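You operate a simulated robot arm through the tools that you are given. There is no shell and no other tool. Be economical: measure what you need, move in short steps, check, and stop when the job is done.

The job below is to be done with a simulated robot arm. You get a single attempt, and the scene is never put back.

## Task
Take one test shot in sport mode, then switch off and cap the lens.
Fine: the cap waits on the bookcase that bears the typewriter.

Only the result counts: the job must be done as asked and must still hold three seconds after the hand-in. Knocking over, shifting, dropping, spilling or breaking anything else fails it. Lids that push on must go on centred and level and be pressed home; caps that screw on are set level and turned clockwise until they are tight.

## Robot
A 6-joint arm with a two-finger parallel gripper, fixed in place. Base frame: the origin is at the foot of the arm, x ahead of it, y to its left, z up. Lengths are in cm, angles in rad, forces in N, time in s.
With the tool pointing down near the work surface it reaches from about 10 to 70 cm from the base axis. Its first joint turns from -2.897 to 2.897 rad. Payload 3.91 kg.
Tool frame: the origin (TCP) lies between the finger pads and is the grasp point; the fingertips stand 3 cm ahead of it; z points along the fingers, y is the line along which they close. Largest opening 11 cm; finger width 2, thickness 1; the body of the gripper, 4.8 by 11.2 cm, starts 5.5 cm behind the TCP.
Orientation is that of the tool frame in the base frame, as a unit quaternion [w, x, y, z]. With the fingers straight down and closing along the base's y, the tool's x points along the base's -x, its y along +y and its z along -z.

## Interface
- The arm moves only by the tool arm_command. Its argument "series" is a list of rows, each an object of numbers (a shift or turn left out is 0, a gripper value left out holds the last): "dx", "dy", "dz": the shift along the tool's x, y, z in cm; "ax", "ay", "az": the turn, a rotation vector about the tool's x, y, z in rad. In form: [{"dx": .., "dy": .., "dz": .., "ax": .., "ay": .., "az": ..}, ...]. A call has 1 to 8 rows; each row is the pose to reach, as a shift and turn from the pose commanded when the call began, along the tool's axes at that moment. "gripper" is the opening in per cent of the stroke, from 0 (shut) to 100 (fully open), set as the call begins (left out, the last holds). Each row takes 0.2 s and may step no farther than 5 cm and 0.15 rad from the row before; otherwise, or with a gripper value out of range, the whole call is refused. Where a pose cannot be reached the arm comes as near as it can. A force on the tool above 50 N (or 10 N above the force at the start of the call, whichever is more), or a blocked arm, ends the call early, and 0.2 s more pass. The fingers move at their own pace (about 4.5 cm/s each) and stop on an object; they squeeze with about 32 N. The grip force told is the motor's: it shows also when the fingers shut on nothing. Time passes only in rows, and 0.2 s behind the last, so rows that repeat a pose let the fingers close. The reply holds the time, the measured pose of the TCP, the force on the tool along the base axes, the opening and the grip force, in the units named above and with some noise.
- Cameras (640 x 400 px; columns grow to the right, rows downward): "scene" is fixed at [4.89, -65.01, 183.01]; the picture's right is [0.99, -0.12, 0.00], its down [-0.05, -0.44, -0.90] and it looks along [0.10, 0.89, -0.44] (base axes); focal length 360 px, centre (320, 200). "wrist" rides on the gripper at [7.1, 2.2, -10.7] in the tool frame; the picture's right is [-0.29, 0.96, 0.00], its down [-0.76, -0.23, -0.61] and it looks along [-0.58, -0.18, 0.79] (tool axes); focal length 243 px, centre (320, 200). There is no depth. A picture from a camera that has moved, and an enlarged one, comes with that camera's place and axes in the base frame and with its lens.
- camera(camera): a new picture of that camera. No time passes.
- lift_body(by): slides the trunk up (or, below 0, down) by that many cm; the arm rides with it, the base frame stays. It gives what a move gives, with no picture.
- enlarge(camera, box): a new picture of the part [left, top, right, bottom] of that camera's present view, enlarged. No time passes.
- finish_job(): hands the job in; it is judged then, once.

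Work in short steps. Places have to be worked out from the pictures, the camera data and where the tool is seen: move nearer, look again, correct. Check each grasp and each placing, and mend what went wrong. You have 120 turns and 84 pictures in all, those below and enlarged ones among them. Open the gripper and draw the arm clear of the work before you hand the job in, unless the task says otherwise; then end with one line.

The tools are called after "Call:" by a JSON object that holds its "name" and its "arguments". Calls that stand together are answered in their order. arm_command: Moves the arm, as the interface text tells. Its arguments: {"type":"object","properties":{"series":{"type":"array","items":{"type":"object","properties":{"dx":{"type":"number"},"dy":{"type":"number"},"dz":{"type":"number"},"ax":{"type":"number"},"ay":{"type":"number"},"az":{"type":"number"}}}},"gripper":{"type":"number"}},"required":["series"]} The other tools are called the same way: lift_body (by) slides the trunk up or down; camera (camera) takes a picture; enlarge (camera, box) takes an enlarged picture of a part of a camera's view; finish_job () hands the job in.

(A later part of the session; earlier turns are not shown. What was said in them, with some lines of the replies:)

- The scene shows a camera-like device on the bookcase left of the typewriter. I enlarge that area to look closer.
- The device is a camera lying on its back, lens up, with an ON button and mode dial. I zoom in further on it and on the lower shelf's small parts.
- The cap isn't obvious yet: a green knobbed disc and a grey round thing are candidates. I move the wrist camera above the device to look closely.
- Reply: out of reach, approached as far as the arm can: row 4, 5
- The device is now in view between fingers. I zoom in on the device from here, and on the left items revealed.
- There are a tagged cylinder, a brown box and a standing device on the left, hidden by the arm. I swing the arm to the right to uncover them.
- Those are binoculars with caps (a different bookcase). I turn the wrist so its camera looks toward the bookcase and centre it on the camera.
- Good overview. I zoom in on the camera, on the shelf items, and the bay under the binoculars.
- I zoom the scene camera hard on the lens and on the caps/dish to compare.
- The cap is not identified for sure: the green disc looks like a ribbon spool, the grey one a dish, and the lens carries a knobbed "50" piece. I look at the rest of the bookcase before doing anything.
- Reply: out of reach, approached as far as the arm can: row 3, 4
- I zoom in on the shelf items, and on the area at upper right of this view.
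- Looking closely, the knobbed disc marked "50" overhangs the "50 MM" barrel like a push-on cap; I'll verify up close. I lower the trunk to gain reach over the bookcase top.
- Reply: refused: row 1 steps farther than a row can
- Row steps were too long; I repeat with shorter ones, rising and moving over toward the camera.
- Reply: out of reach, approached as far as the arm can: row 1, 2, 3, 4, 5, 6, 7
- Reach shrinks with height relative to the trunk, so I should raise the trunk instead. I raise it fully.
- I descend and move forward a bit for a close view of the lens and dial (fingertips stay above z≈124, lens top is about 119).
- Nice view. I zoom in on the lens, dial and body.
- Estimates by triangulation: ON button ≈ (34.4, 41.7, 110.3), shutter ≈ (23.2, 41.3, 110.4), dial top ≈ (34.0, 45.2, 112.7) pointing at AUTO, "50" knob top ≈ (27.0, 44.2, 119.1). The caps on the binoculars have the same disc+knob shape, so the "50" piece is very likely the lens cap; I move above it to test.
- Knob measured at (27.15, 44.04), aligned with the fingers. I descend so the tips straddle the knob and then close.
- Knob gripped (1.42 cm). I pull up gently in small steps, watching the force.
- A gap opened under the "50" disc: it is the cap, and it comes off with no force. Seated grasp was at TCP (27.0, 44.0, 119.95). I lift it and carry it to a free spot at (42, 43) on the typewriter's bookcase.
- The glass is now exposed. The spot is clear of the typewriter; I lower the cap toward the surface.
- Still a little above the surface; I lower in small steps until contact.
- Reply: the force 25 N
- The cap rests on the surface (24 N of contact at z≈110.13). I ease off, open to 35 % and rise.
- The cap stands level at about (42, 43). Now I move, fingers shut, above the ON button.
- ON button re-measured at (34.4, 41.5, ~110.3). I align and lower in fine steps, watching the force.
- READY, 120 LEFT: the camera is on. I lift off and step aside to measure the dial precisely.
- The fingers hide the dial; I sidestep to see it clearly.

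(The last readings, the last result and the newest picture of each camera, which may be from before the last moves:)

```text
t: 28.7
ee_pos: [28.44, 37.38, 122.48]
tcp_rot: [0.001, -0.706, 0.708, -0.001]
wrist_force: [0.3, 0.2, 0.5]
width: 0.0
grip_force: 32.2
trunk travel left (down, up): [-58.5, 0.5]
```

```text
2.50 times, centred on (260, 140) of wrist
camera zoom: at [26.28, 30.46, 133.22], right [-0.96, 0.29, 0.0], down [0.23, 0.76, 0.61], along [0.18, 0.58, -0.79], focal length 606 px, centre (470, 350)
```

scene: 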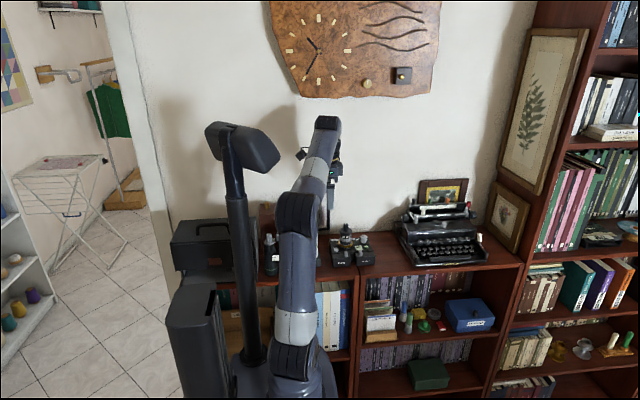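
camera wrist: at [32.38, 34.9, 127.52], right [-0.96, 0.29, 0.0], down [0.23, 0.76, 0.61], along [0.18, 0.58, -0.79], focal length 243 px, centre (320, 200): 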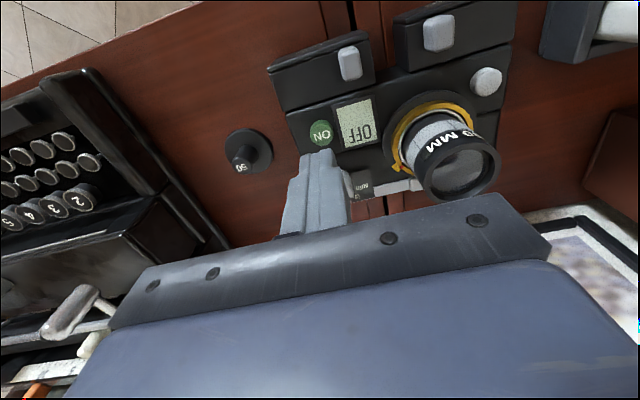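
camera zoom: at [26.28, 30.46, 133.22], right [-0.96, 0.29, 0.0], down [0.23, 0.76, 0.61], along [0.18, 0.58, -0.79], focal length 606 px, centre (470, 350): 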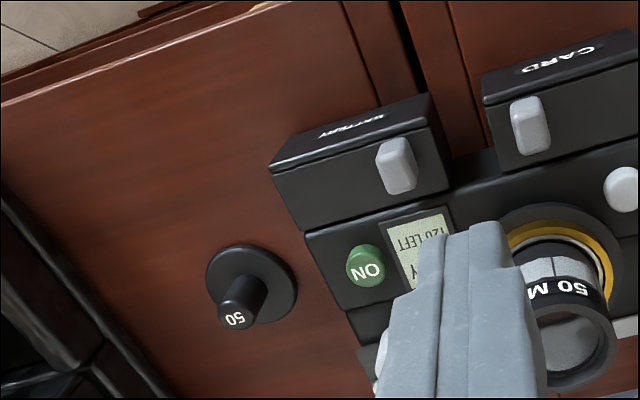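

Still hidden. I move to the cap side, where the dial was in clear view.

Call:
{"name": "arm_command", "arguments": {"series": [{"dy": -4}, {"dy": -8}, {"dy": -11, "dx": -3}, {"dy": -12, "dx": -6}]}}

Call:
{"name": "enlarge", "arguments": {"camera": "wrist", "box": [340, 20, 500, 160]}}

```text
t: 29.7
ee_pos: [40.48, 43.61, 122.45]
tcp_rot: [0.0, 0.707, -0.707, 0.0]
wrist_force: [-0.5, 0.8, -0.6]
width: 0.0
grip_force: 32.3
trunk travel left (down, up): [-58.5, 0.5]
```

```text
2.86 times, centred on (420, 90) of wrist
camera zoom: at [38.35, 36.6, 133.18], right [-0.96, 0.29, 0.0], down [0.23, 0.76, 0.61], along [0.18, 0.58, -0.79], focal length 693 px, centre (34, 514)
```

zoom: 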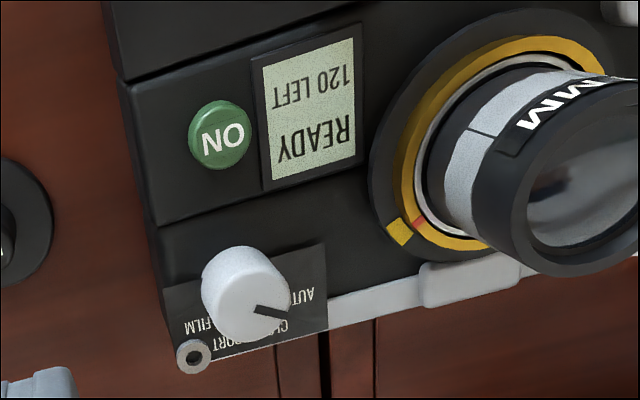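

Dial centre ≈ (34.2, 45.7), pointer at AUTO (~140°); SPORT lies about 65° clockwise of it. I move above the dial with the fingers opened about 3.9 cm.

Call:
{"name": "arm_command", "arguments": {"series": [{"dx": -1, "dy": 3}, {"dx": -2.1, "dy": 6.28}, {"dx": -2.1, "dy": 6.28, "dz": 3}, {"dx": -2.1, "dy": 6.28, "dz": 5}], "gripper": 35}}

Call:
{"name": "enlarge", "arguments": {"camera": "scene", "box": [346, 215, 386, 245]}}

Call:
{"name": "enlarge", "arguments": {"camera": "wrist", "box": [240, 80, 400, 220]}}

```text
t: 30.7
ee_pos: [34.3, 45.66, 117.54]
tcp_rot: [0.0, 0.707, -0.707, 0.001]
wrist_force: [0.6, 0.3, 1.0]
width: 3.86
grip_force: 0.1
trunk travel left (down, up): [-58.5, 0.5]
```

```text
13.33 times, centred on (366, 230) of scene
camera zoom: at [4.89, -65.01, 183.01], right [0.99, -0.12, 0.0], down [-0.05, -0.44, -0.9], along [0.1, 0.89, -0.44], focal length 4797 px, centre (-293, -200)
```

zoom: 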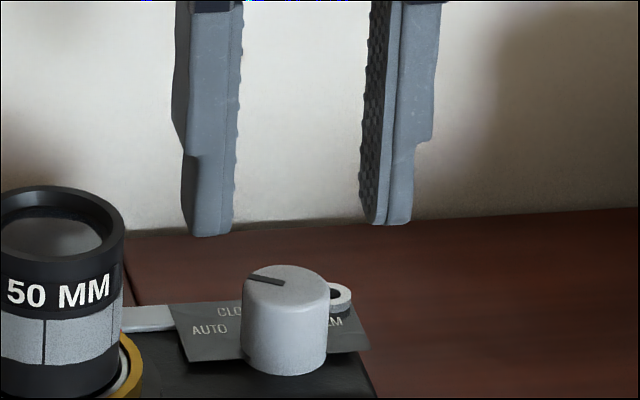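

```text
2.86 times, centred on (320, 150) of wrist
camera zoom: at [32.08, 38.61, 128.35], right [-0.96, 0.29, 0.0], down [0.23, 0.76, 0.61], along [0.18, 0.58, -0.79], focal length 693 px, centre (320, 343)
```

zoom: 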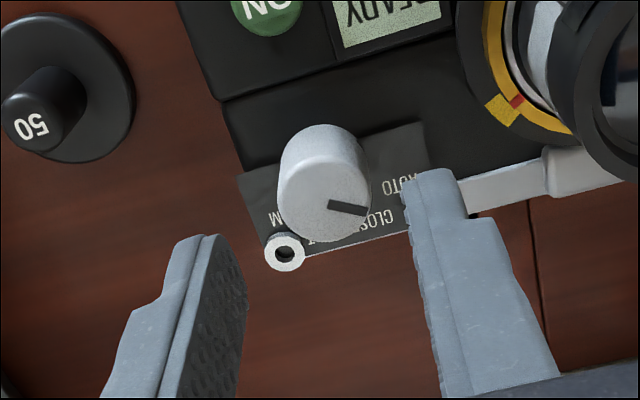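

Alignment is good within ~1–2 mm. I lower around the dial, narrowing the gap to check centring before closing.

Call:
{"name": "arm_command", "arguments": {"series": [{"dx": -0.15, "dy": 0.12, "dz": 1.5}, {"dx": -0.15, "dy": 0.12, "dz": 2.6}, {"dx": -0.15, "dy": 0.12, "dz": 3.2}, {"dx": -0.15, "dy": 0.12, "dz": 3.4}]}}

Call:
{"name": "arm_command", "arguments": {"series": [{}, {}], "gripper": 28}}

Call:
{"name": "enlarge", "arguments": {"camera": "scene", "box": [346, 220, 386, 250]}}

Call:
{"name": "enlarge", "arguments": {"camera": "wrist", "box": [260, 100, 400, 200]}}

```text
t: 31.7
ee_pos: [34.2, 45.7, 114.05]
tcp_rot: [-0.001, 0.707, -0.707, 0.0]
wrist_force: [0.2, -0.1, 0.5]
width: 3.84
grip_force: 0.1
trunk travel left (down, up): [-58.5, 0.5]
```

```text
t: 32.3
ee_pos: [34.24, 45.85, 114.17]
tcp_rot: [0.0, -0.707, 0.708, 0.0]
wrist_force: [0.0, 0.4, 0.2]
width: 3.09
grip_force: 0.1
trunk travel left (down, up): [-58.5, 0.5]
```

```text
13.33 times, centred on (366, 235) of scene
camera zoom: at [4.89, -65.01, 183.01], right [0.99, -0.12, 0.0], down [-0.05, -0.44, -0.9], along [0.1, 0.89, -0.44], focal length 4797 px, centre (-293, -267)
```

zoom: 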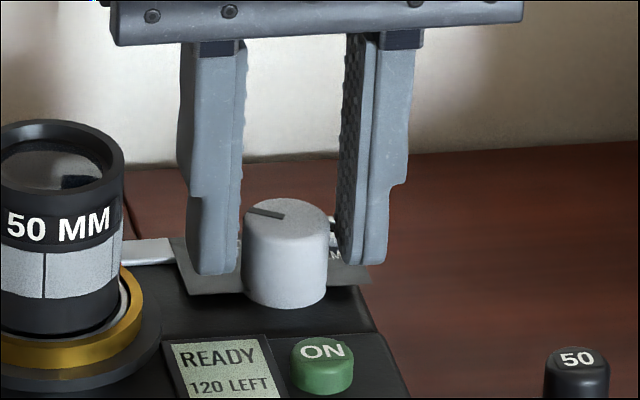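

```text
4.00 times, centred on (330, 150) of wrist
camera zoom: at [32.02, 38.74, 124.86], right [-0.96, 0.29, 0.0], down [0.23, 0.76, 0.61], along [0.18, 0.58, -0.79], focal length 970 px, centre (280, 400)
```

zoom: 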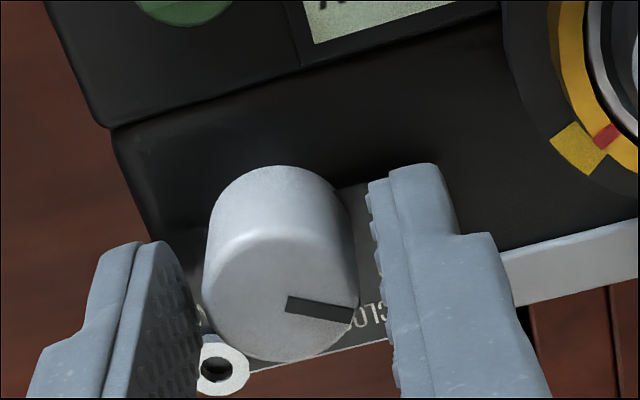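

Both views say the dial is about 0.8 mm to the −x side and 1 mm to +y; I correct and close on it.

Call:
{"name": "arm_command", "arguments": {"series": [{"dx": -0.08, "dy": 0.08}, {"dx": -0.08, "dy": 0.08}]}}

Call:
{"name": "arm_command", "arguments": {"series": [{}, {}, {}], "gripper": 0}}

```text
t: 32.9
ee_pos: [34.11, 45.82, 114.04]
tcp_rot: [0.001, -0.707, 0.707, -0.001]
wrist_force: [-0.8, -0.2, 0.2]
width: 3.11
grip_force: 0.1
trunk travel left (down, up): [-58.5, 0.5]
```

```text
t: 33.7
ee_pos: [34.18, 45.77, 114.15]
tcp_rot: [-0.002, 0.707, -0.707, 0.0]
wrist_force: [7.1, 2.0, 0.9]
width: 2.31
grip_force: 32.1
trunk travel left (down, up): [-58.5, 0.5]
```

Dial gripped at 2.31 cm with a small side force. I turn clockwise in steps (tool +z points down) about 0.6 rad first and check.

Call:
{"name": "arm_command", "arguments": {"series": [{"dy": -0.05}, {"dy": -0.05, "az": 0.12}, {"dy": -0.05, "az": 0.24}, {"dy": -0.05, "az": 0.36}, {"dy": -0.05, "az": 0.48}, {"dy": -0.05, "az": 0.6}]}}

Call:
{"name": "enlarge", "arguments": {"camera": "scene", "box": [346, 220, 386, 250]}}

```text
t: 35.1
ee_pos: [34.12, 45.86, 114.14]
tcp_rot: [0.001, -0.465, 0.885, 0.001]
wrist_force: [5.3, 4.2, 3.5]
width: 2.32
grip_force: 31.7
trunk travel left (down, up): [-58.5, 0.5]
```

```text
13.33 times, centred on (366, 235) of scene
camera zoom: at [4.89, -65.01, 183.01], right [0.99, -0.12, 0.0], down [-0.05, -0.44, -0.9], along [0.1, 0.89, -0.44], focal length 4797 px, centre (-293, -267)
```

zoom: 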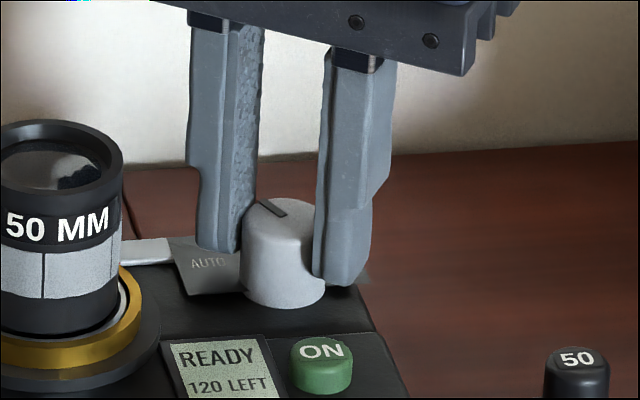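

The pointer turned with it (about CLOSE now). I continue another 0.55 rad.

Call:
{"name": "arm_command", "arguments": {"series": [{"az": 0.14}, {"az": 0.28}, {"az": 0.42}, {"az": 0.55}]}}

Call:
{"name": "enlarge", "arguments": {"camera": "scene", "box": [346, 220, 386, 250]}}

Call:
{"name": "enlarge", "arguments": {"camera": "wrist", "box": [240, 80, 420, 210]}}

```text
t: 36.1
ee_pos: [33.96, 45.84, 114.16]
tcp_rot: [0.0, -0.208, 0.978, 0.0]
wrist_force: [2.8, 7.6, 3.8]
width: 2.3
grip_force: 32.0
trunk travel left (down, up): [-58.5, 0.5]
```

```text
13.33 times, centred on (366, 235) of scene
camera zoom: at [4.89, -65.01, 183.01], right [0.99, -0.12, 0.0], down [-0.05, -0.44, -0.9], along [0.1, 0.89, -0.44], focal length 4797 px, centre (-293, -267)
```

zoom: 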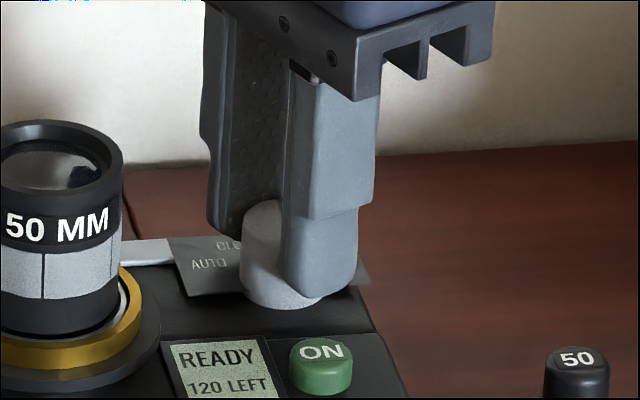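

```text
3.08 times, centred on (330, 145) of wrist
camera zoom: at [26.67, 45.07, 124.84], right [-0.12, 0.99, 0.0], down [0.79, 0.1, 0.61], along [0.6, 0.07, -0.79], focal length 746 px, centre (289, 369)
```

zoom: 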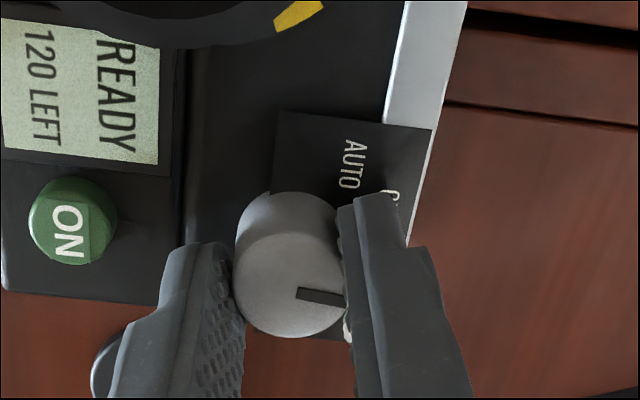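

The pointer now appears near 80–87°. I release, lift and look at where it really sits against the labels.

Call:
{"name": "arm_command", "arguments": {"series": [{}, {}], "gripper": 35}}

Call:
{"name": "arm_command", "arguments": {"series": [{"dz": -2}, {"dz": -4}, {"dz": -7}]}}

Call:
{"name": "enlarge", "arguments": {"camera": "wrist", "box": [250, 60, 410, 200]}}

Call:
{"name": "enlarge", "arguments": {"camera": "scene", "box": [336, 220, 386, 258]}}

```text
t: 36.7
ee_pos: [34.05, 45.95, 113.98]
tcp_rot: [0.0, -0.208, 0.978, 0.0]
wrist_force: [0.6, 0.0, 0.7]
width: 3.86
grip_force: 0.0
trunk travel left (down, up): [-58.5, 0.5]
```

```text
t: 37.5
ee_pos: [34.0, 45.68, 121.18]
tcp_rot: [0.001, -0.209, 0.978, 0.0]
wrist_force: [-0.2, 0.2, -1.3]
width: 3.85
grip_force: 0.1
trunk travel left (down, up): [-58.5, 0.5]
```

```text
2.86 times, centred on (330, 130) of wrist
camera zoom: at [26.72, 44.87, 131.84], right [-0.13, 0.99, 0.0], down [0.79, 0.1, 0.61], along [0.6, 0.08, -0.79], focal length 693 px, centre (291, 400)
```

zoom: 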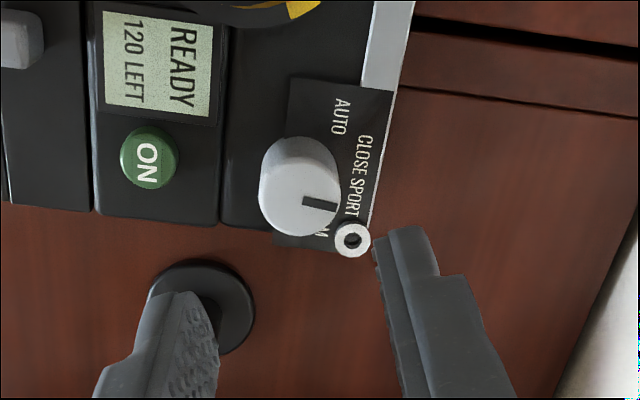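

```text
10.53 times, centred on (361, 239) of scene
camera zoom: at [4.89, -65.01, 183.01], right [0.99, -0.12, 0.0], down [-0.05, -0.44, -0.9], along [0.1, 0.89, -0.44], focal length 3787 px, centre (-112, -210)
```

zoom: 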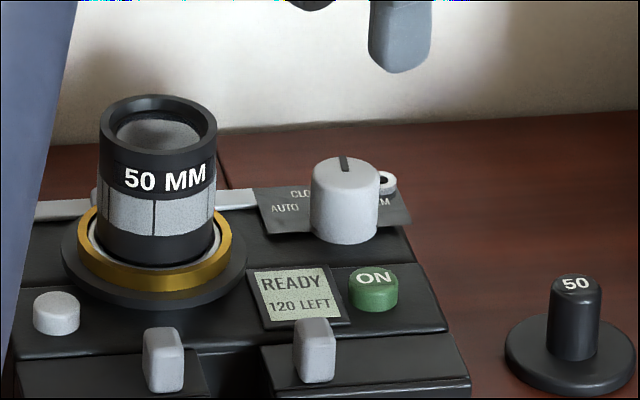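

Label directions: AUTO ≈142°, CLOSE ≈106°, SPORT ≈71°, FILM ≈36°; the pointer is at ≈85°, so about 14° more clockwise is needed. I regrip and turn.

Call:
{"name": "arm_command", "arguments": {"series": [{"dx": -0.18, "dy": 0.1, "dz": 3}, {"dx": -0.18, "dy": 0.1, "dz": 5.5}, {"dx": -0.18, "dy": 0.1, "dz": 7.1}]}}

Call:
{"name": "arm_command", "arguments": {"series": [{}, {}, {}, {}], "gripper": 0}}

Call:
{"name": "arm_command", "arguments": {"series": [{"az": 0.1}, {"az": 0.2}, {"az": 0.27}, {"az": 0.27}]}}

```text
t: 38.3
ee_pos: [34.15, 45.98, 113.9]
tcp_rot: [0.001, -0.209, 0.978, 0.0]
wrist_force: [-0.8, -0.1, 0.0]
width: 3.87
grip_force: 0.1
trunk travel left (down, up): [-58.5, 0.5]
```

```text
t: 39.3
ee_pos: [34.18, 46.06, 113.74]
tcp_rot: [0.0, -0.208, 0.978, -0.001]
wrist_force: [-1.2, 1.5, 0.4]
width: 2.32
grip_force: 32.2
trunk travel left (down, up): [-58.5, 0.5]
```

```text
t: 40.3
ee_pos: [34.28, 45.93, 114.03]
tcp_rot: [0.0, -0.074, 0.997, -0.001]
wrist_force: [0.5, 0.7, -1.9]
width: 2.29
grip_force: 32.3
trunk travel left (down, up): [-58.5, 0.5]
```

Turned with low forces. I release, lift and check the pointer.

Call:
{"name": "arm_command", "arguments": {"series": [{}, {}], "gripper": 35}}

Call:
{"name": "arm_command", "arguments": {"series": [{"dz": -2}, {"dz": -4}, {"dz": -7}]}}

Call:
{"name": "enlarge", "arguments": {"camera": "wrist", "box": [270, 70, 390, 170]}}

Call:
{"name": "enlarge", "arguments": {"camera": "scene", "box": [346, 225, 386, 255]}}

```text
t: 40.9
ee_pos: [34.02, 46.04, 113.94]
tcp_rot: [0.001, -0.075, 0.997, 0.0]
wrist_force: [0.0, 0.5, 0.0]
width: 3.84
grip_force: 0.0
trunk travel left (down, up): [-58.5, 0.5]
```

```text
t: 41.7
ee_pos: [34.26, 46.12, 121.05]
tcp_rot: [0.001, -0.075, 0.997, -0.001]
wrist_force: [0.0, 0.7, -0.7]
width: 3.86
grip_force: 0.0
trunk travel left (down, up): [-58.5, 0.5]
```

```text
4.00 times, centred on (330, 120) of wrist
camera zoom: at [26.93, 47.26, 131.79], right [0.14, 0.99, 0.0], down [0.79, -0.11, 0.61], along [0.6, -0.09, -0.79], focal length 970 px, centre (280, 520)
```

zoom: 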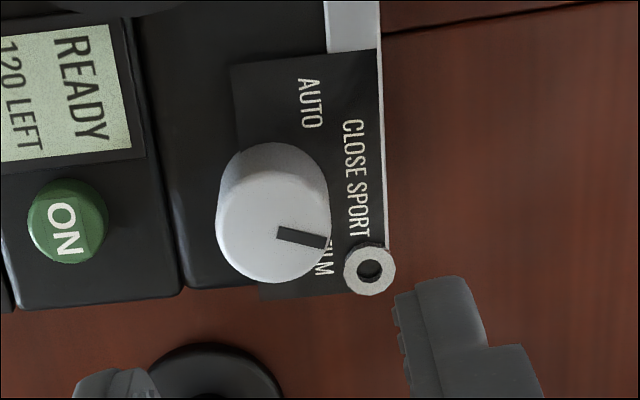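

```text
13.33 times, centred on (366, 240) of scene
camera zoom: at [4.89, -65.01, 183.01], right [0.99, -0.12, 0.0], down [-0.05, -0.44, -0.9], along [0.1, 0.89, -0.44], focal length 4797 px, centre (-293, -333)
```

zoom: 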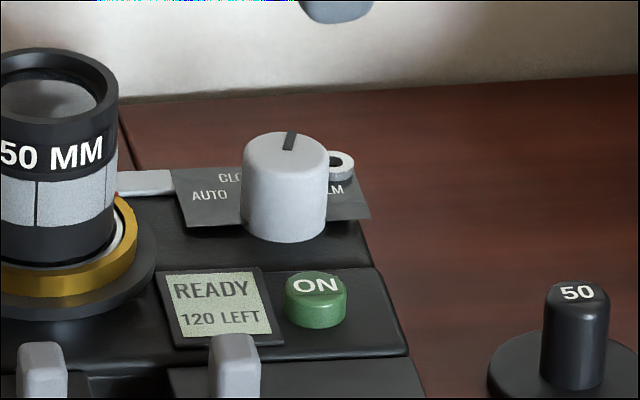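

The pointer sits at ≈70°, right on SPORT (≈70.6°). The camera body turned about 2° in the process, so I'll re-measure the shutter. I shut the fingers, turn the wrist back and move toward the shutter button.

Call:
{"name": "arm_command", "arguments": {"series": [{"dz": -1, "az": -0.14}, {"dx": 2, "dy": -0.7, "dz": -2, "az": -0.28}, {"dx": 4, "dy": -1.4, "dz": -2, "az": -0.42}, {"dx": 6, "dy": -2, "dz": -2, "az": -0.56}, {"dx": 8, "dy": -3, "dz": -2, "az": -0.7}, {"dx": 9, "dy": -4, "dz": -2, "az": -0.84}, {"dx": 10, "dy": -5, "dz": -2, "az": -0.98}, {"dx": 10, "dy": -6, "dz": -2, "az": -1.12}], "gripper": 0}}

Call:
{"name": "arm_command", "arguments": {"series": [{"az": -0.15}, {"az": -0.3}]}}

Call:
{"name": "camera", "arguments": {"camera": "wrist"}}

```text
t: 43.5
ee_pos: [25.08, 38.69, 123.04]
tcp_rot: [0.0, -0.594, 0.804, 0.001]
wrist_force: [0.3, -0.2, 0.2]
width: 0.0
grip_force: 31.8
trunk travel left (down, up): [-58.5, 0.5]
```

```text
t: 44.1
ee_pos: [25.14, 38.65, 122.98]
tcp_rot: [-0.001, 0.708, -0.706, 0.001]
wrist_force: [0.1, 0.2, -0.5]
width: 0.0
grip_force: 31.9
trunk travel left (down, up): [-58.5, 0.5]
```

```text
26 pictures are left
camera wrist: at [23.06, 31.62, 133.68], right [-0.96, 0.29, 0.0], down [0.23, 0.76, 0.61], along [0.18, 0.58, -0.79], focal length 243 px, centre (320, 200)
```

wrist: 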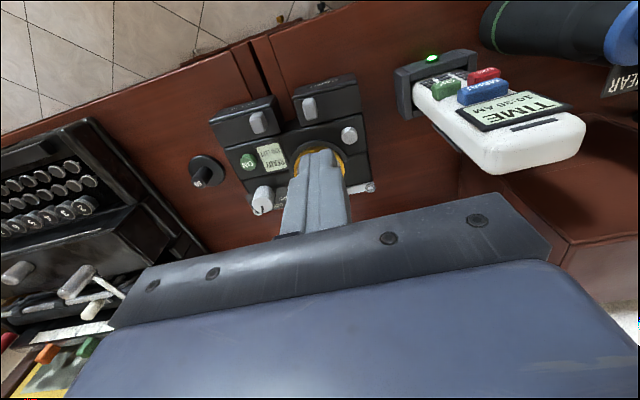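

Shutter re-measured at (23.1, 41.6). I move above it and down to just over the button.

Call:
{"name": "arm_command", "arguments": {"series": [{"dx": -1.5, "dy": 1}, {"dx": -2.95, "dy": 2}, {"dx": -2.95, "dy": 2, "dz": 4}, {"dx": -2.95, "dy": 2, "dz": 7}, {"dx": -2.95, "dy": 2, "dz": 8.5}]}}

Call:
{"name": "enlarge", "arguments": {"camera": "wrist", "box": [220, 80, 380, 180]}}

```text
t: 45.3
ee_pos: [23.34, 41.43, 114.35]
tcp_rot: [-0.001, 0.708, -0.707, 0.0]
wrist_force: [-0.2, -0.4, 0.5]
width: 0.01
grip_force: 31.7
trunk travel left (down, up): [-58.5, 0.5]
```

```text
4.00 times, centred on (300, 130) of wrist
camera zoom: at [21.15, 34.39, 125.09], right [-0.96, 0.29, 0.0], down [0.23, 0.76, 0.61], along [0.18, 0.58, -0.79], focal length 970 px, centre (400, 480)
```

zoom: 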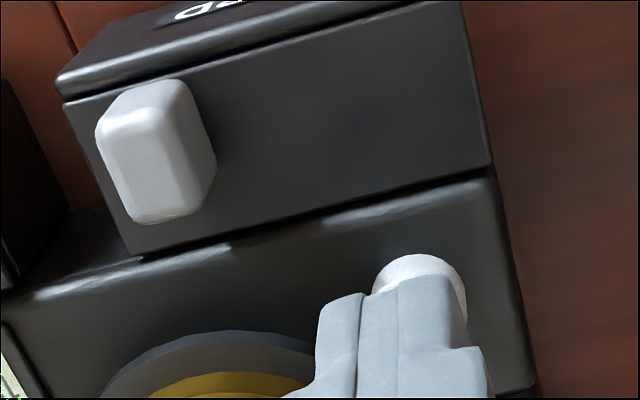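

Button centre refined to (23.0, 41.65); I correct by 3 mm and press once in fine steps.

Call:
{"name": "arm_command", "arguments": {"series": [{"dx": -0.15, "dy": 0.3}, {"dx": -0.15, "dy": 0.3, "dz": 0.3}, {"dx": -0.15, "dy": 0.3, "dz": 0.5}, {"dx": -0.15, "dy": 0.3, "dz": 0.7}, {"dx": -0.15, "dy": 0.3, "dz": 0.85}]}}

Call:
{"name": "enlarge", "arguments": {"camera": "scene", "box": [326, 220, 382, 255]}}

```text
t: 46.5
ee_pos: [22.81, 41.76, 113.66]
tcp_rot: [-0.002, 0.707, -0.707, 0.0]
wrist_force: [-0.2, 1.0, 1.2]
width: 0.0
grip_force: 32.4
trunk travel left (down, up): [-58.5, 0.5]
```

```text
11.43 times, centred on (354, 238) of scene
camera zoom: at [4.89, -65.01, 183.01], right [0.99, -0.12, 0.0], down [-0.05, -0.44, -0.9], along [0.1, 0.89, -0.44], focal length 4112 px, centre (-69, -229)
```

zoom: 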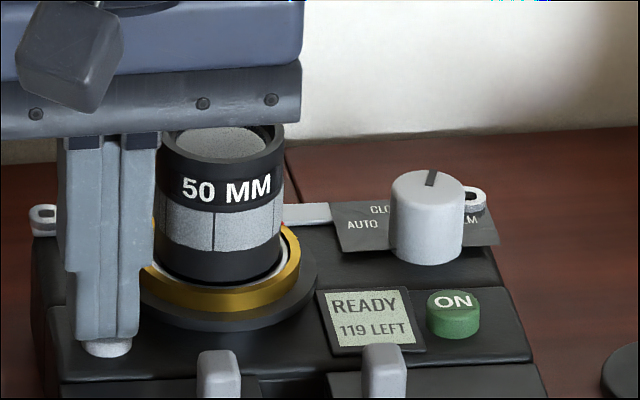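

119 LEFT: exactly one shot was taken. I lift straight off and go to the ON button to switch off.

Call:
{"name": "arm_command", "arguments": {"series": [{"dz": -3}, {"dz": -7}, {"dz": -8, "dy": -4}, {"dz": -8, "dy": -8}, {"dz": -8, "dy": -11.6, "dx": 0.2}, {"dz": -4, "dy": -11.6, "dx": 0.2}, {"dz": -0.9, "dy": -11.6, "dx": 0.2}]}}

Call:
{"name": "enlarge", "arguments": {"camera": "scene", "box": [326, 220, 382, 255]}}

```text
t: 48.1
ee_pos: [34.42, 41.4, 114.69]
tcp_rot: [-0.001, 0.707, -0.707, 0.001]
wrist_force: [-0.7, 0.2, 0.7]
width: 0.01
grip_force: 32.5
trunk travel left (down, up): [-58.5, 0.5]
```

```text
11.43 times, centred on (354, 238) of scene
camera zoom: at [4.89, -65.01, 183.01], right [0.99, -0.12, 0.0], down [-0.05, -0.44, -0.9], along [0.1, 0.89, -0.44], focal length 4112 px, centre (-69, -229)
```

zoom: 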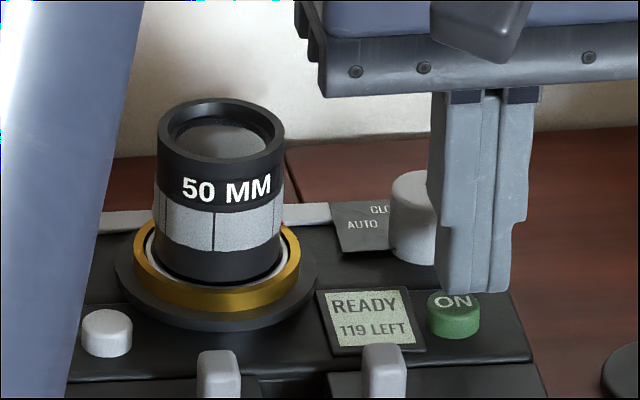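

Tips are slightly right of the button; I shift 3 mm left and press.

Call:
{"name": "arm_command", "arguments": {"series": [{"dy": 0.3}, {"dy": 0.3, "dz": 0.5}, {"dy": 0.3, "dz": 0.8}, {"dy": 0.3, "dz": 1.0}, {"dy": 0.3, "dz": 1.15}]}}

Call:
{"name": "enlarge", "arguments": {"camera": "scene", "box": [326, 220, 382, 255]}}

```text
t: 49.3
ee_pos: [34.34, 41.36, 113.58]
tcp_rot: [0.0, -0.707, 0.707, -0.001]
wrist_force: [0.9, -2.9, 7.1]
width: 0.0
grip_force: 32.1
trunk travel left (down, up): [-58.5, 0.5]
```

```text
11.43 times, centred on (354, 238) of scene
camera zoom: at [4.89, -65.01, 183.01], right [0.99, -0.12, 0.0], down [-0.05, -0.44, -0.9], along [0.1, 0.89, -0.44], focal length 4112 px, centre (-69, -229)
```

zoom: 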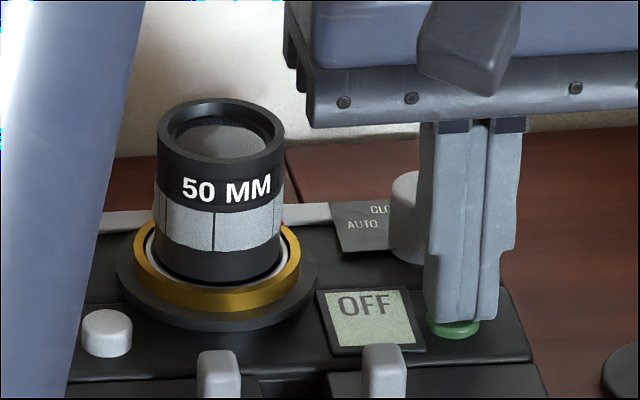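

Display shows OFF. I lift and go over the cap with the fingers opening.

Call:
{"name": "arm_command", "arguments": {"series": [{"dz": -3}, {"dz": -7}, {"dz": -8, "dy": -4, "dx": -0.8}, {"dz": -8, "dy": -7.66, "dx": -1.65}, {"dz": -6, "dy": -7.66, "dx": -1.65}]}}

Call:
{"name": "arm_command", "arguments": {"series": [{}, {}], "gripper": 35}}

Call:
{"name": "camera", "arguments": {"camera": "wrist"}}

```text
t: 50.5
ee_pos: [41.94, 43.04, 119.42]
tcp_rot: [0.001, 0.707, -0.707, 0.0]
wrist_force: [-0.1, -0.2, 0.3]
width: 0.0
grip_force: 32.4
trunk travel left (down, up): [-58.5, 0.5]
```

```text
t: 51.1
ee_pos: [42.01, 43.0, 119.44]
tcp_rot: [0.0, 0.707, -0.707, -0.001]
wrist_force: [-0.4, -0.2, 0.8]
width: 3.85
grip_force: 0.0
trunk travel left (down, up): [-58.5, 0.5]
```

```text
21 pictures are left
camera wrist: at [39.75, 35.99, 130.13], right [-0.96, 0.29, 0.0], down [0.23, 0.76, 0.61], along [0.18, 0.58, -0.79], focal length 243 px, centre (320, 200)
```

wrist: 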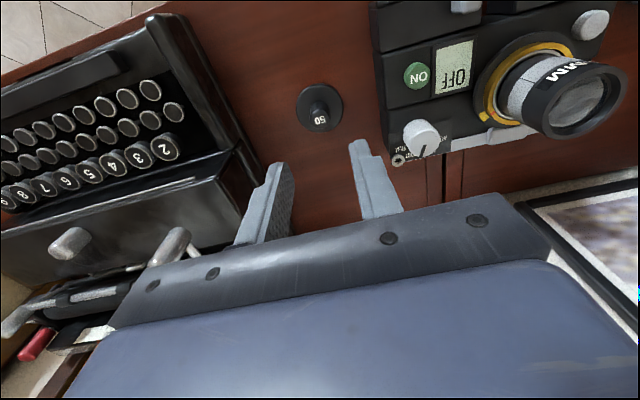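

The cap stands where I left it. I descend and grasp its knob at the same height as before.

Call:
{"name": "arm_command", "arguments": {"series": [{"dz": 4}, {"dz": 7.5}, {"dz": 8.6}, {"dz": 9.15}]}}

Call:
{"name": "arm_command", "arguments": {"series": [{}, {}, {}, {}], "gripper": 0}}

Call:
{"name": "arm_command", "arguments": {"series": [{"dz": -2}, {"dz": -6}, {"dz": -10}, {"dz": -14}]}}

```text
t: 52.1
ee_pos: [41.82, 43.12, 110.29]
tcp_rot: [0.0, -0.707, 0.707, -0.001]
wrist_force: [0.1, 0.6, 0.6]
width: 3.86
grip_force: 0.0
trunk travel left (down, up): [-58.5, 0.5]
```

```text
t: 53.1
ee_pos: [41.76, 43.09, 110.25]
tcp_rot: [0.0, 0.707, -0.707, 0.0]
wrist_force: [0.8, 0.2, 1.4]
width: 1.4
grip_force: 31.7
trunk travel left (down, up): [-58.5, 0.5]
```

```text
t: 54.1
ee_pos: [41.81, 43.19, 124.24]
tcp_rot: [0.0, 0.707, -0.707, -0.001]
wrist_force: [0.4, -0.6, -0.2]
width: 1.37
grip_force: 32.4
trunk travel left (down, up): [-58.5, 0.5]
```

Cap held. I move halfway and measure the lens rim position.

Call:
{"name": "arm_command", "arguments": {"series": [{"dy": 4}, {"dy": 7.8}]}}

Call:
{"name": "enlarge", "arguments": {"camera": "wrist", "box": [330, 50, 490, 150]}}

Call:
{"name": "enlarge", "arguments": {"camera": "scene", "box": [326, 200, 390, 250]}}

```text
t: 54.7
ee_pos: [33.85, 43.19, 124.03]
tcp_rot: [-0.001, 0.707, -0.707, 0.0]
wrist_force: [0.0, -0.5, -0.7]
width: 1.38
grip_force: 31.5
trunk travel left (down, up): [-58.5, 0.5]
```

```text
4.00 times, centred on (410, 100) of wrist
camera zoom: at [31.82, 36.11, 134.85], right [-0.96, 0.29, 0.0], down [0.23, 0.76, 0.61], along [0.18, 0.58, -0.79], focal length 970 px, centre (-40, 600)
```

zoom: 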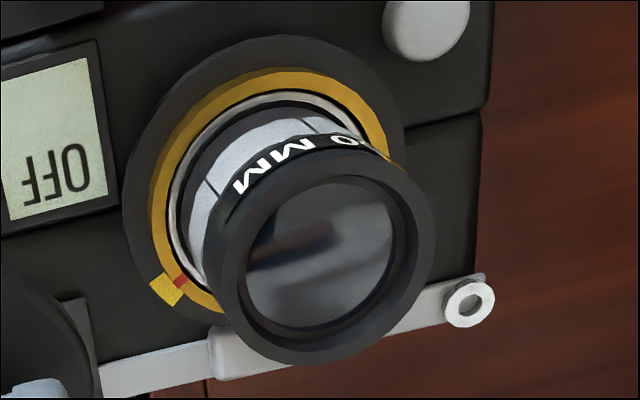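

```text
8.00 times, centred on (358, 225) of scene
camera zoom: at [4.89, -65.01, 183.01], right [0.99, -0.12, 0.0], down [-0.05, -0.44, -0.9], along [0.1, 0.89, -0.44], focal length 2878 px, centre (16, 0)
```

zoom: 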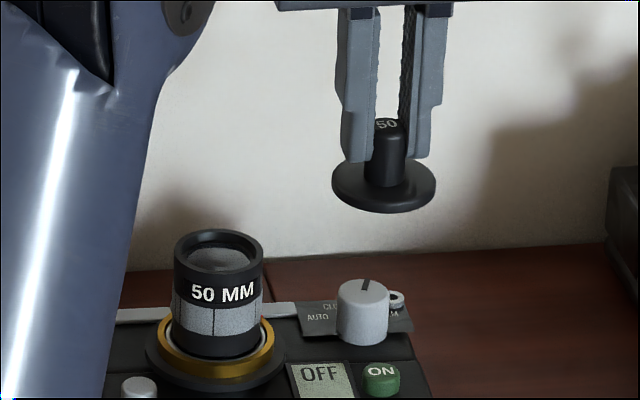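

Lens rim centre ≈ (26.9, 44.2). I move the cap just above it (about 1 cm gap) and compare.

Call:
{"name": "arm_command", "arguments": {"series": [{"dx": -0.5, "dy": 3.5}, {"dx": -1.06, "dy": 6.95}, {"dx": -1.06, "dy": 6.95, "dz": 1.5}, {"dx": -1.06, "dy": 6.95, "dz": 2.5}, {"dx": -1.06, "dy": 6.95, "dz": 2.8}]}}

Call:
{"name": "enlarge", "arguments": {"camera": "scene", "box": [338, 216, 378, 246]}}

Call:
{"name": "enlarge", "arguments": {"camera": "wrist", "box": [270, 80, 390, 180]}}

```text
t: 55.9
ee_pos: [26.99, 44.18, 121.34]
tcp_rot: [-0.001, 0.707, -0.707, 0.0]
wrist_force: [0.3, 0.6, 0.7]
width: 1.37
grip_force: 32.0
trunk travel left (down, up): [-58.5, 0.5]
```

```text
13.33 times, centred on (358, 231) of scene
camera zoom: at [4.89, -65.01, 183.01], right [0.99, -0.12, 0.0], down [-0.05, -0.44, -0.9], along [0.1, 0.89, -0.44], focal length 4797 px, centre (-187, -213)
```

zoom: 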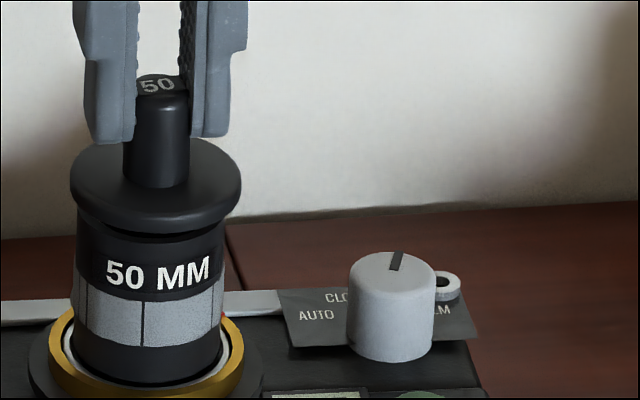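

```text
4.00 times, centred on (330, 130) of wrist
camera zoom: at [24.84, 37.1, 132.14], right [-0.96, 0.29, 0.0], down [0.23, 0.76, 0.61], along [0.18, 0.58, -0.79], focal length 970 px, centre (280, 480)
```

zoom: 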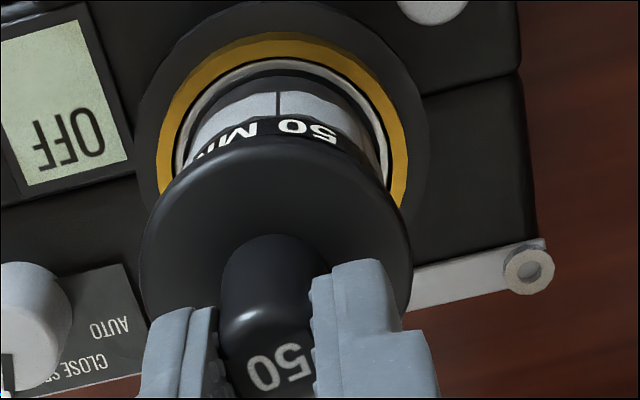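

The cap sits slightly lower in the grip than originally (it slipped a bit when pulled off), now just ~0.5 cm above the rim. I estimate it is ~1 mm to +x and ~1 mm short in y; I correct that and check at closer range.

Call:
{"name": "arm_command", "arguments": {"series": [{"dx": -0.12, "dy": 0.08}, {"dx": -0.12, "dy": 0.08, "dz": 0.2}, {"dx": -0.12, "dy": 0.08, "dz": 0.3}]}}

Call:
{"name": "enlarge", "arguments": {"camera": "scene", "box": [342, 220, 366, 240]}}

```text
t: 56.7
ee_pos: [26.81, 44.38, 121.15]
tcp_rot: [0.0, -0.707, 0.707, 0.0]
wrist_force: [0.2, -0.9, -0.1]
width: 1.42
grip_force: 31.8
trunk travel left (down, up): [-58.5, 0.5]
```

```text
16.00 times, centred on (354, 230) of scene
camera zoom: at [4.89, -65.01, 183.01], right [0.99, -0.12, 0.0], down [-0.05, -0.44, -0.9], along [0.1, 0.89, -0.44], focal length 5757 px, centre (-224, -280)
```

zoom: 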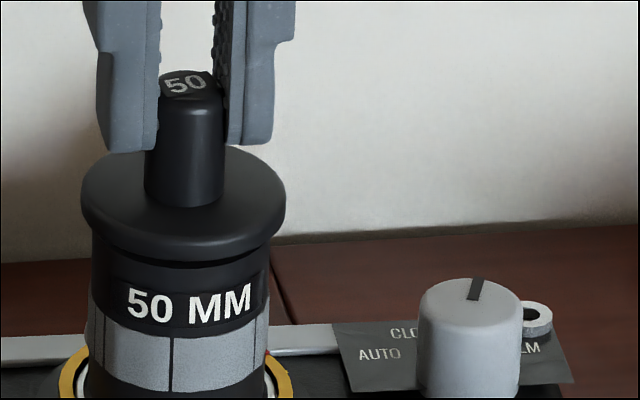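

Scene shows the cap ~0.5 mm to the right of the barrel axis; tiny correction, then lower until contact, watching the force.

Call:
{"name": "arm_command", "arguments": {"series": [{"dy": 0.05, "dz": 0.1}, {"dy": 0.05, "dz": 0.2}, {"dy": 0.05, "dz": 0.3}, {"dy": 0.05, "dz": 0.4}]}}

Call:
{"name": "enlarge", "arguments": {"camera": "scene", "box": [342, 220, 366, 240]}}

```text
t: 57.7
ee_pos: [26.96, 44.29, 120.87]
tcp_rot: [0.001, -0.707, 0.707, 0.0]
wrist_force: [-0.7, 0.5, 5.3]
width: 1.57
grip_force: 31.7
trunk travel left (down, up): [-58.5, 0.5]
```

```text
16.00 times, centred on (354, 230) of scene
camera zoom: at [4.89, -65.01, 183.01], right [0.99, -0.12, 0.0], down [-0.05, -0.44, -0.9], along [0.1, 0.89, -0.44], focal length 5757 px, centre (-224, -280)
```

zoom: 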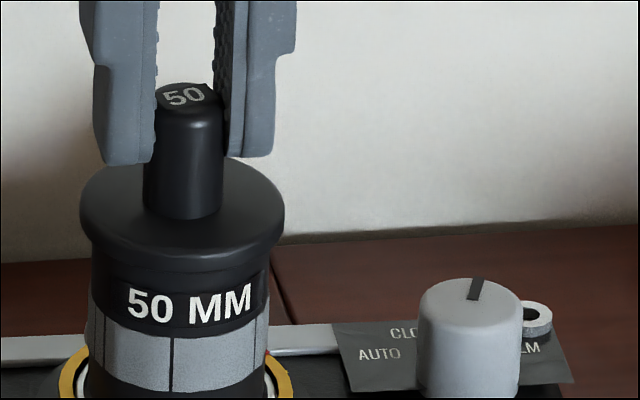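

Contact made (5 N) and the cap appears centred. I continue pushing down gently.

Call:
{"name": "arm_command", "arguments": {"series": [{"dz": 0.1}, {"dz": 0.2}, {"dz": 0.3}, {"dz": 0.4}, {"dz": 0.5}]}}

Call:
{"name": "enlarge", "arguments": {"camera": "scene", "box": [342, 220, 366, 240]}}

```text
t: 58.9
ee_pos: [26.99, 44.15, 120.38]
tcp_rot: [0.001, -0.707, 0.707, 0.001]
wrist_force: [1.4, 2.8, 28.0]
width: 1.57
grip_force: 32.2
trunk travel left (down, up): [-58.5, 0.5]
```

```text
16.00 times, centred on (354, 230) of scene
camera zoom: at [4.89, -65.01, 183.01], right [0.99, -0.12, 0.0], down [-0.05, -0.44, -0.9], along [0.1, 0.89, -0.44], focal length 5757 px, centre (-224, -280)
```

zoom: 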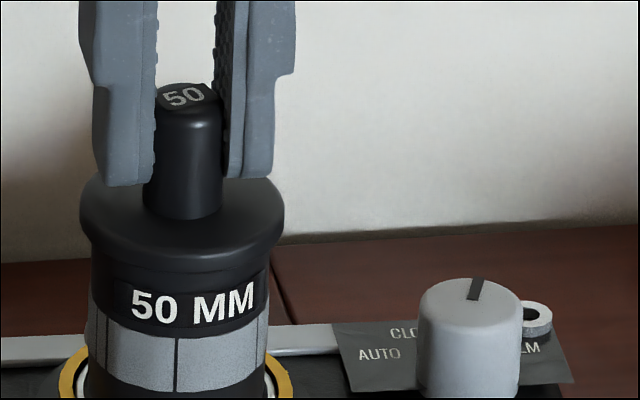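

The cap no longer moves under 28 N (fingers slid on the knob), its height relative to the "50 MM" text matches the original seated picture. I ease off, open, rise and inspect.

Call:
{"name": "arm_command", "arguments": {"series": [{"dz": -0.4}, {"dz": -0.4}]}}

Call:
{"name": "arm_command", "arguments": {"series": [{}, {}, {}], "gripper": 35}}

Call:
{"name": "arm_command", "arguments": {"series": [{"dz": -2}, {"dz": -4}, {"dz": -5}]}}

Call:
{"name": "enlarge", "arguments": {"camera": "scene", "box": [338, 220, 382, 248]}}

Call:
{"name": "enlarge", "arguments": {"camera": "wrist", "box": [260, 50, 400, 170]}}

```text
t: 59.5
ee_pos: [27.02, 44.17, 120.42]
tcp_rot: [-0.002, -0.707, 0.707, -0.001]
wrist_force: [-0.5, 1.0, -4.1]
width: 1.54
grip_force: 31.6
trunk travel left (down, up): [-58.5, 0.5]
```

```text
t: 60.3
ee_pos: [27.02, 44.3, 120.64]
tcp_rot: [0.001, -0.707, 0.707, 0.0]
wrist_force: [0.1, -0.4, 0.8]
width: 3.84
grip_force: 0.1
trunk travel left (down, up): [-58.5, 0.5]
```

```text
t: 61.1
ee_pos: [26.89, 44.27, 125.62]
tcp_rot: [0.0, 0.707, -0.707, -0.001]
wrist_force: [-0.1, 0.2, 0.4]
width: 3.85
grip_force: 0.0
trunk travel left (down, up): [-58.5, 0.5]
```

```text
14.29 times, centred on (360, 234) of scene
camera zoom: at [4.89, -65.01, 183.01], right [0.99, -0.12, 0.0], down [-0.05, -0.44, -0.9], along [0.1, 0.89, -0.44], focal length 5140 px, centre (-251, -286)
```

zoom: 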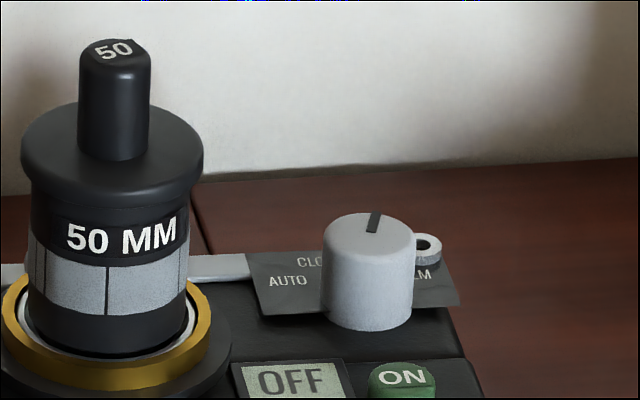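

```text
3.33 times, centred on (330, 110) of wrist
camera zoom: at [24.81, 37.24, 136.42], right [-0.96, 0.29, 0.0], down [0.23, 0.76, 0.61], along [0.18, 0.58, -0.79], focal length 809 px, centre (287, 500)
```

zoom: 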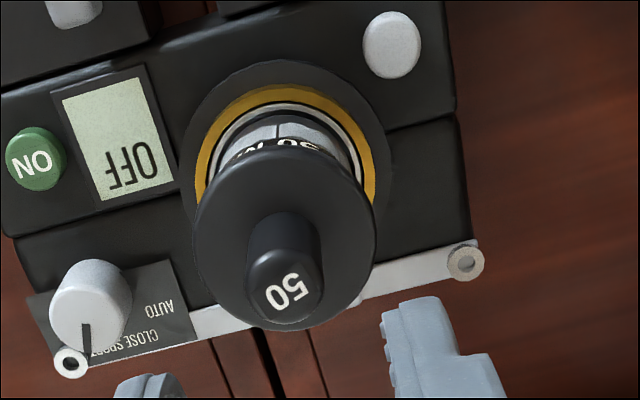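

Compared with the same view at the start, knob, disc and text all moved together (−4, −2 px): the cap is fully seated, level and centred; display OFF, dial on SPORT. I open and draw the arm clear.

Call:
{"name": "arm_command", "arguments": {"series": [{"dz": -3}, {"dz": -6}, {"dz": -8, "dx": 4}, {"dz": -8, "dx": 8}, {"dz": -8, "dx": 12}, {"dz": -8, "dx": 16}], "gripper": 60}}

Call:
{"name": "camera", "arguments": {"camera": "scene"}}

Call:
{"name": "enlarge", "arguments": {"camera": "wrist", "box": [240, 60, 440, 200]}}

```text
t: 62.5
ee_pos: [26.92, 28.31, 133.65]
tcp_rot: [-0.001, 0.707, -0.707, 0.0]
wrist_force: [-0.4, 0.1, 0.3]
width: 6.58
grip_force: 0.2
trunk travel left (down, up): [-58.5, 0.5]
```

```text
11 pictures are left
```

scene: 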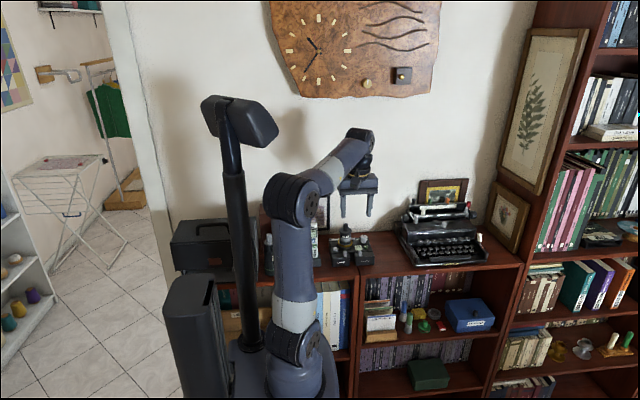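

```text
2.86 times, centred on (340, 130) of wrist
camera zoom: at [24.66, 21.28, 144.4], right [-0.96, 0.29, 0.0], down [0.23, 0.76, 0.61], along [0.18, 0.58, -0.79], focal length 693 px, centre (263, 400)
```

zoom: 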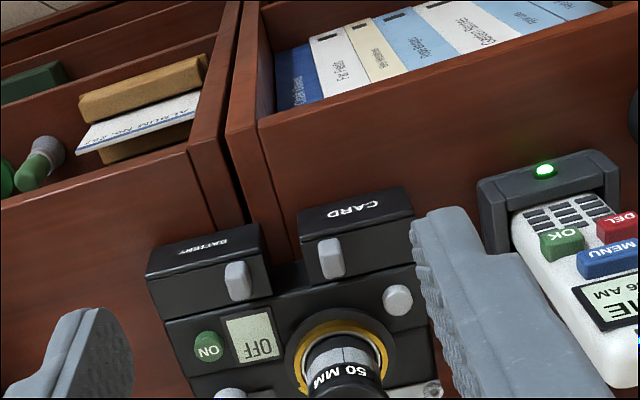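

The arm is clear, the camera is off and capped, and everything else stands as before. I hand in the job.

Call:
{"name": "finish_job", "arguments": {}}

```text
The job is handed in.
```

I took one test shot in sport mode (the counter went from 120 to 119), switched the camera off, and put the lens cap back on, seated and level. Turning the mode dial rotated the camera about 2° where it sits. The "50" cap was on the lens at the start, so I stood it on the typewriter's bookcase during the shot.
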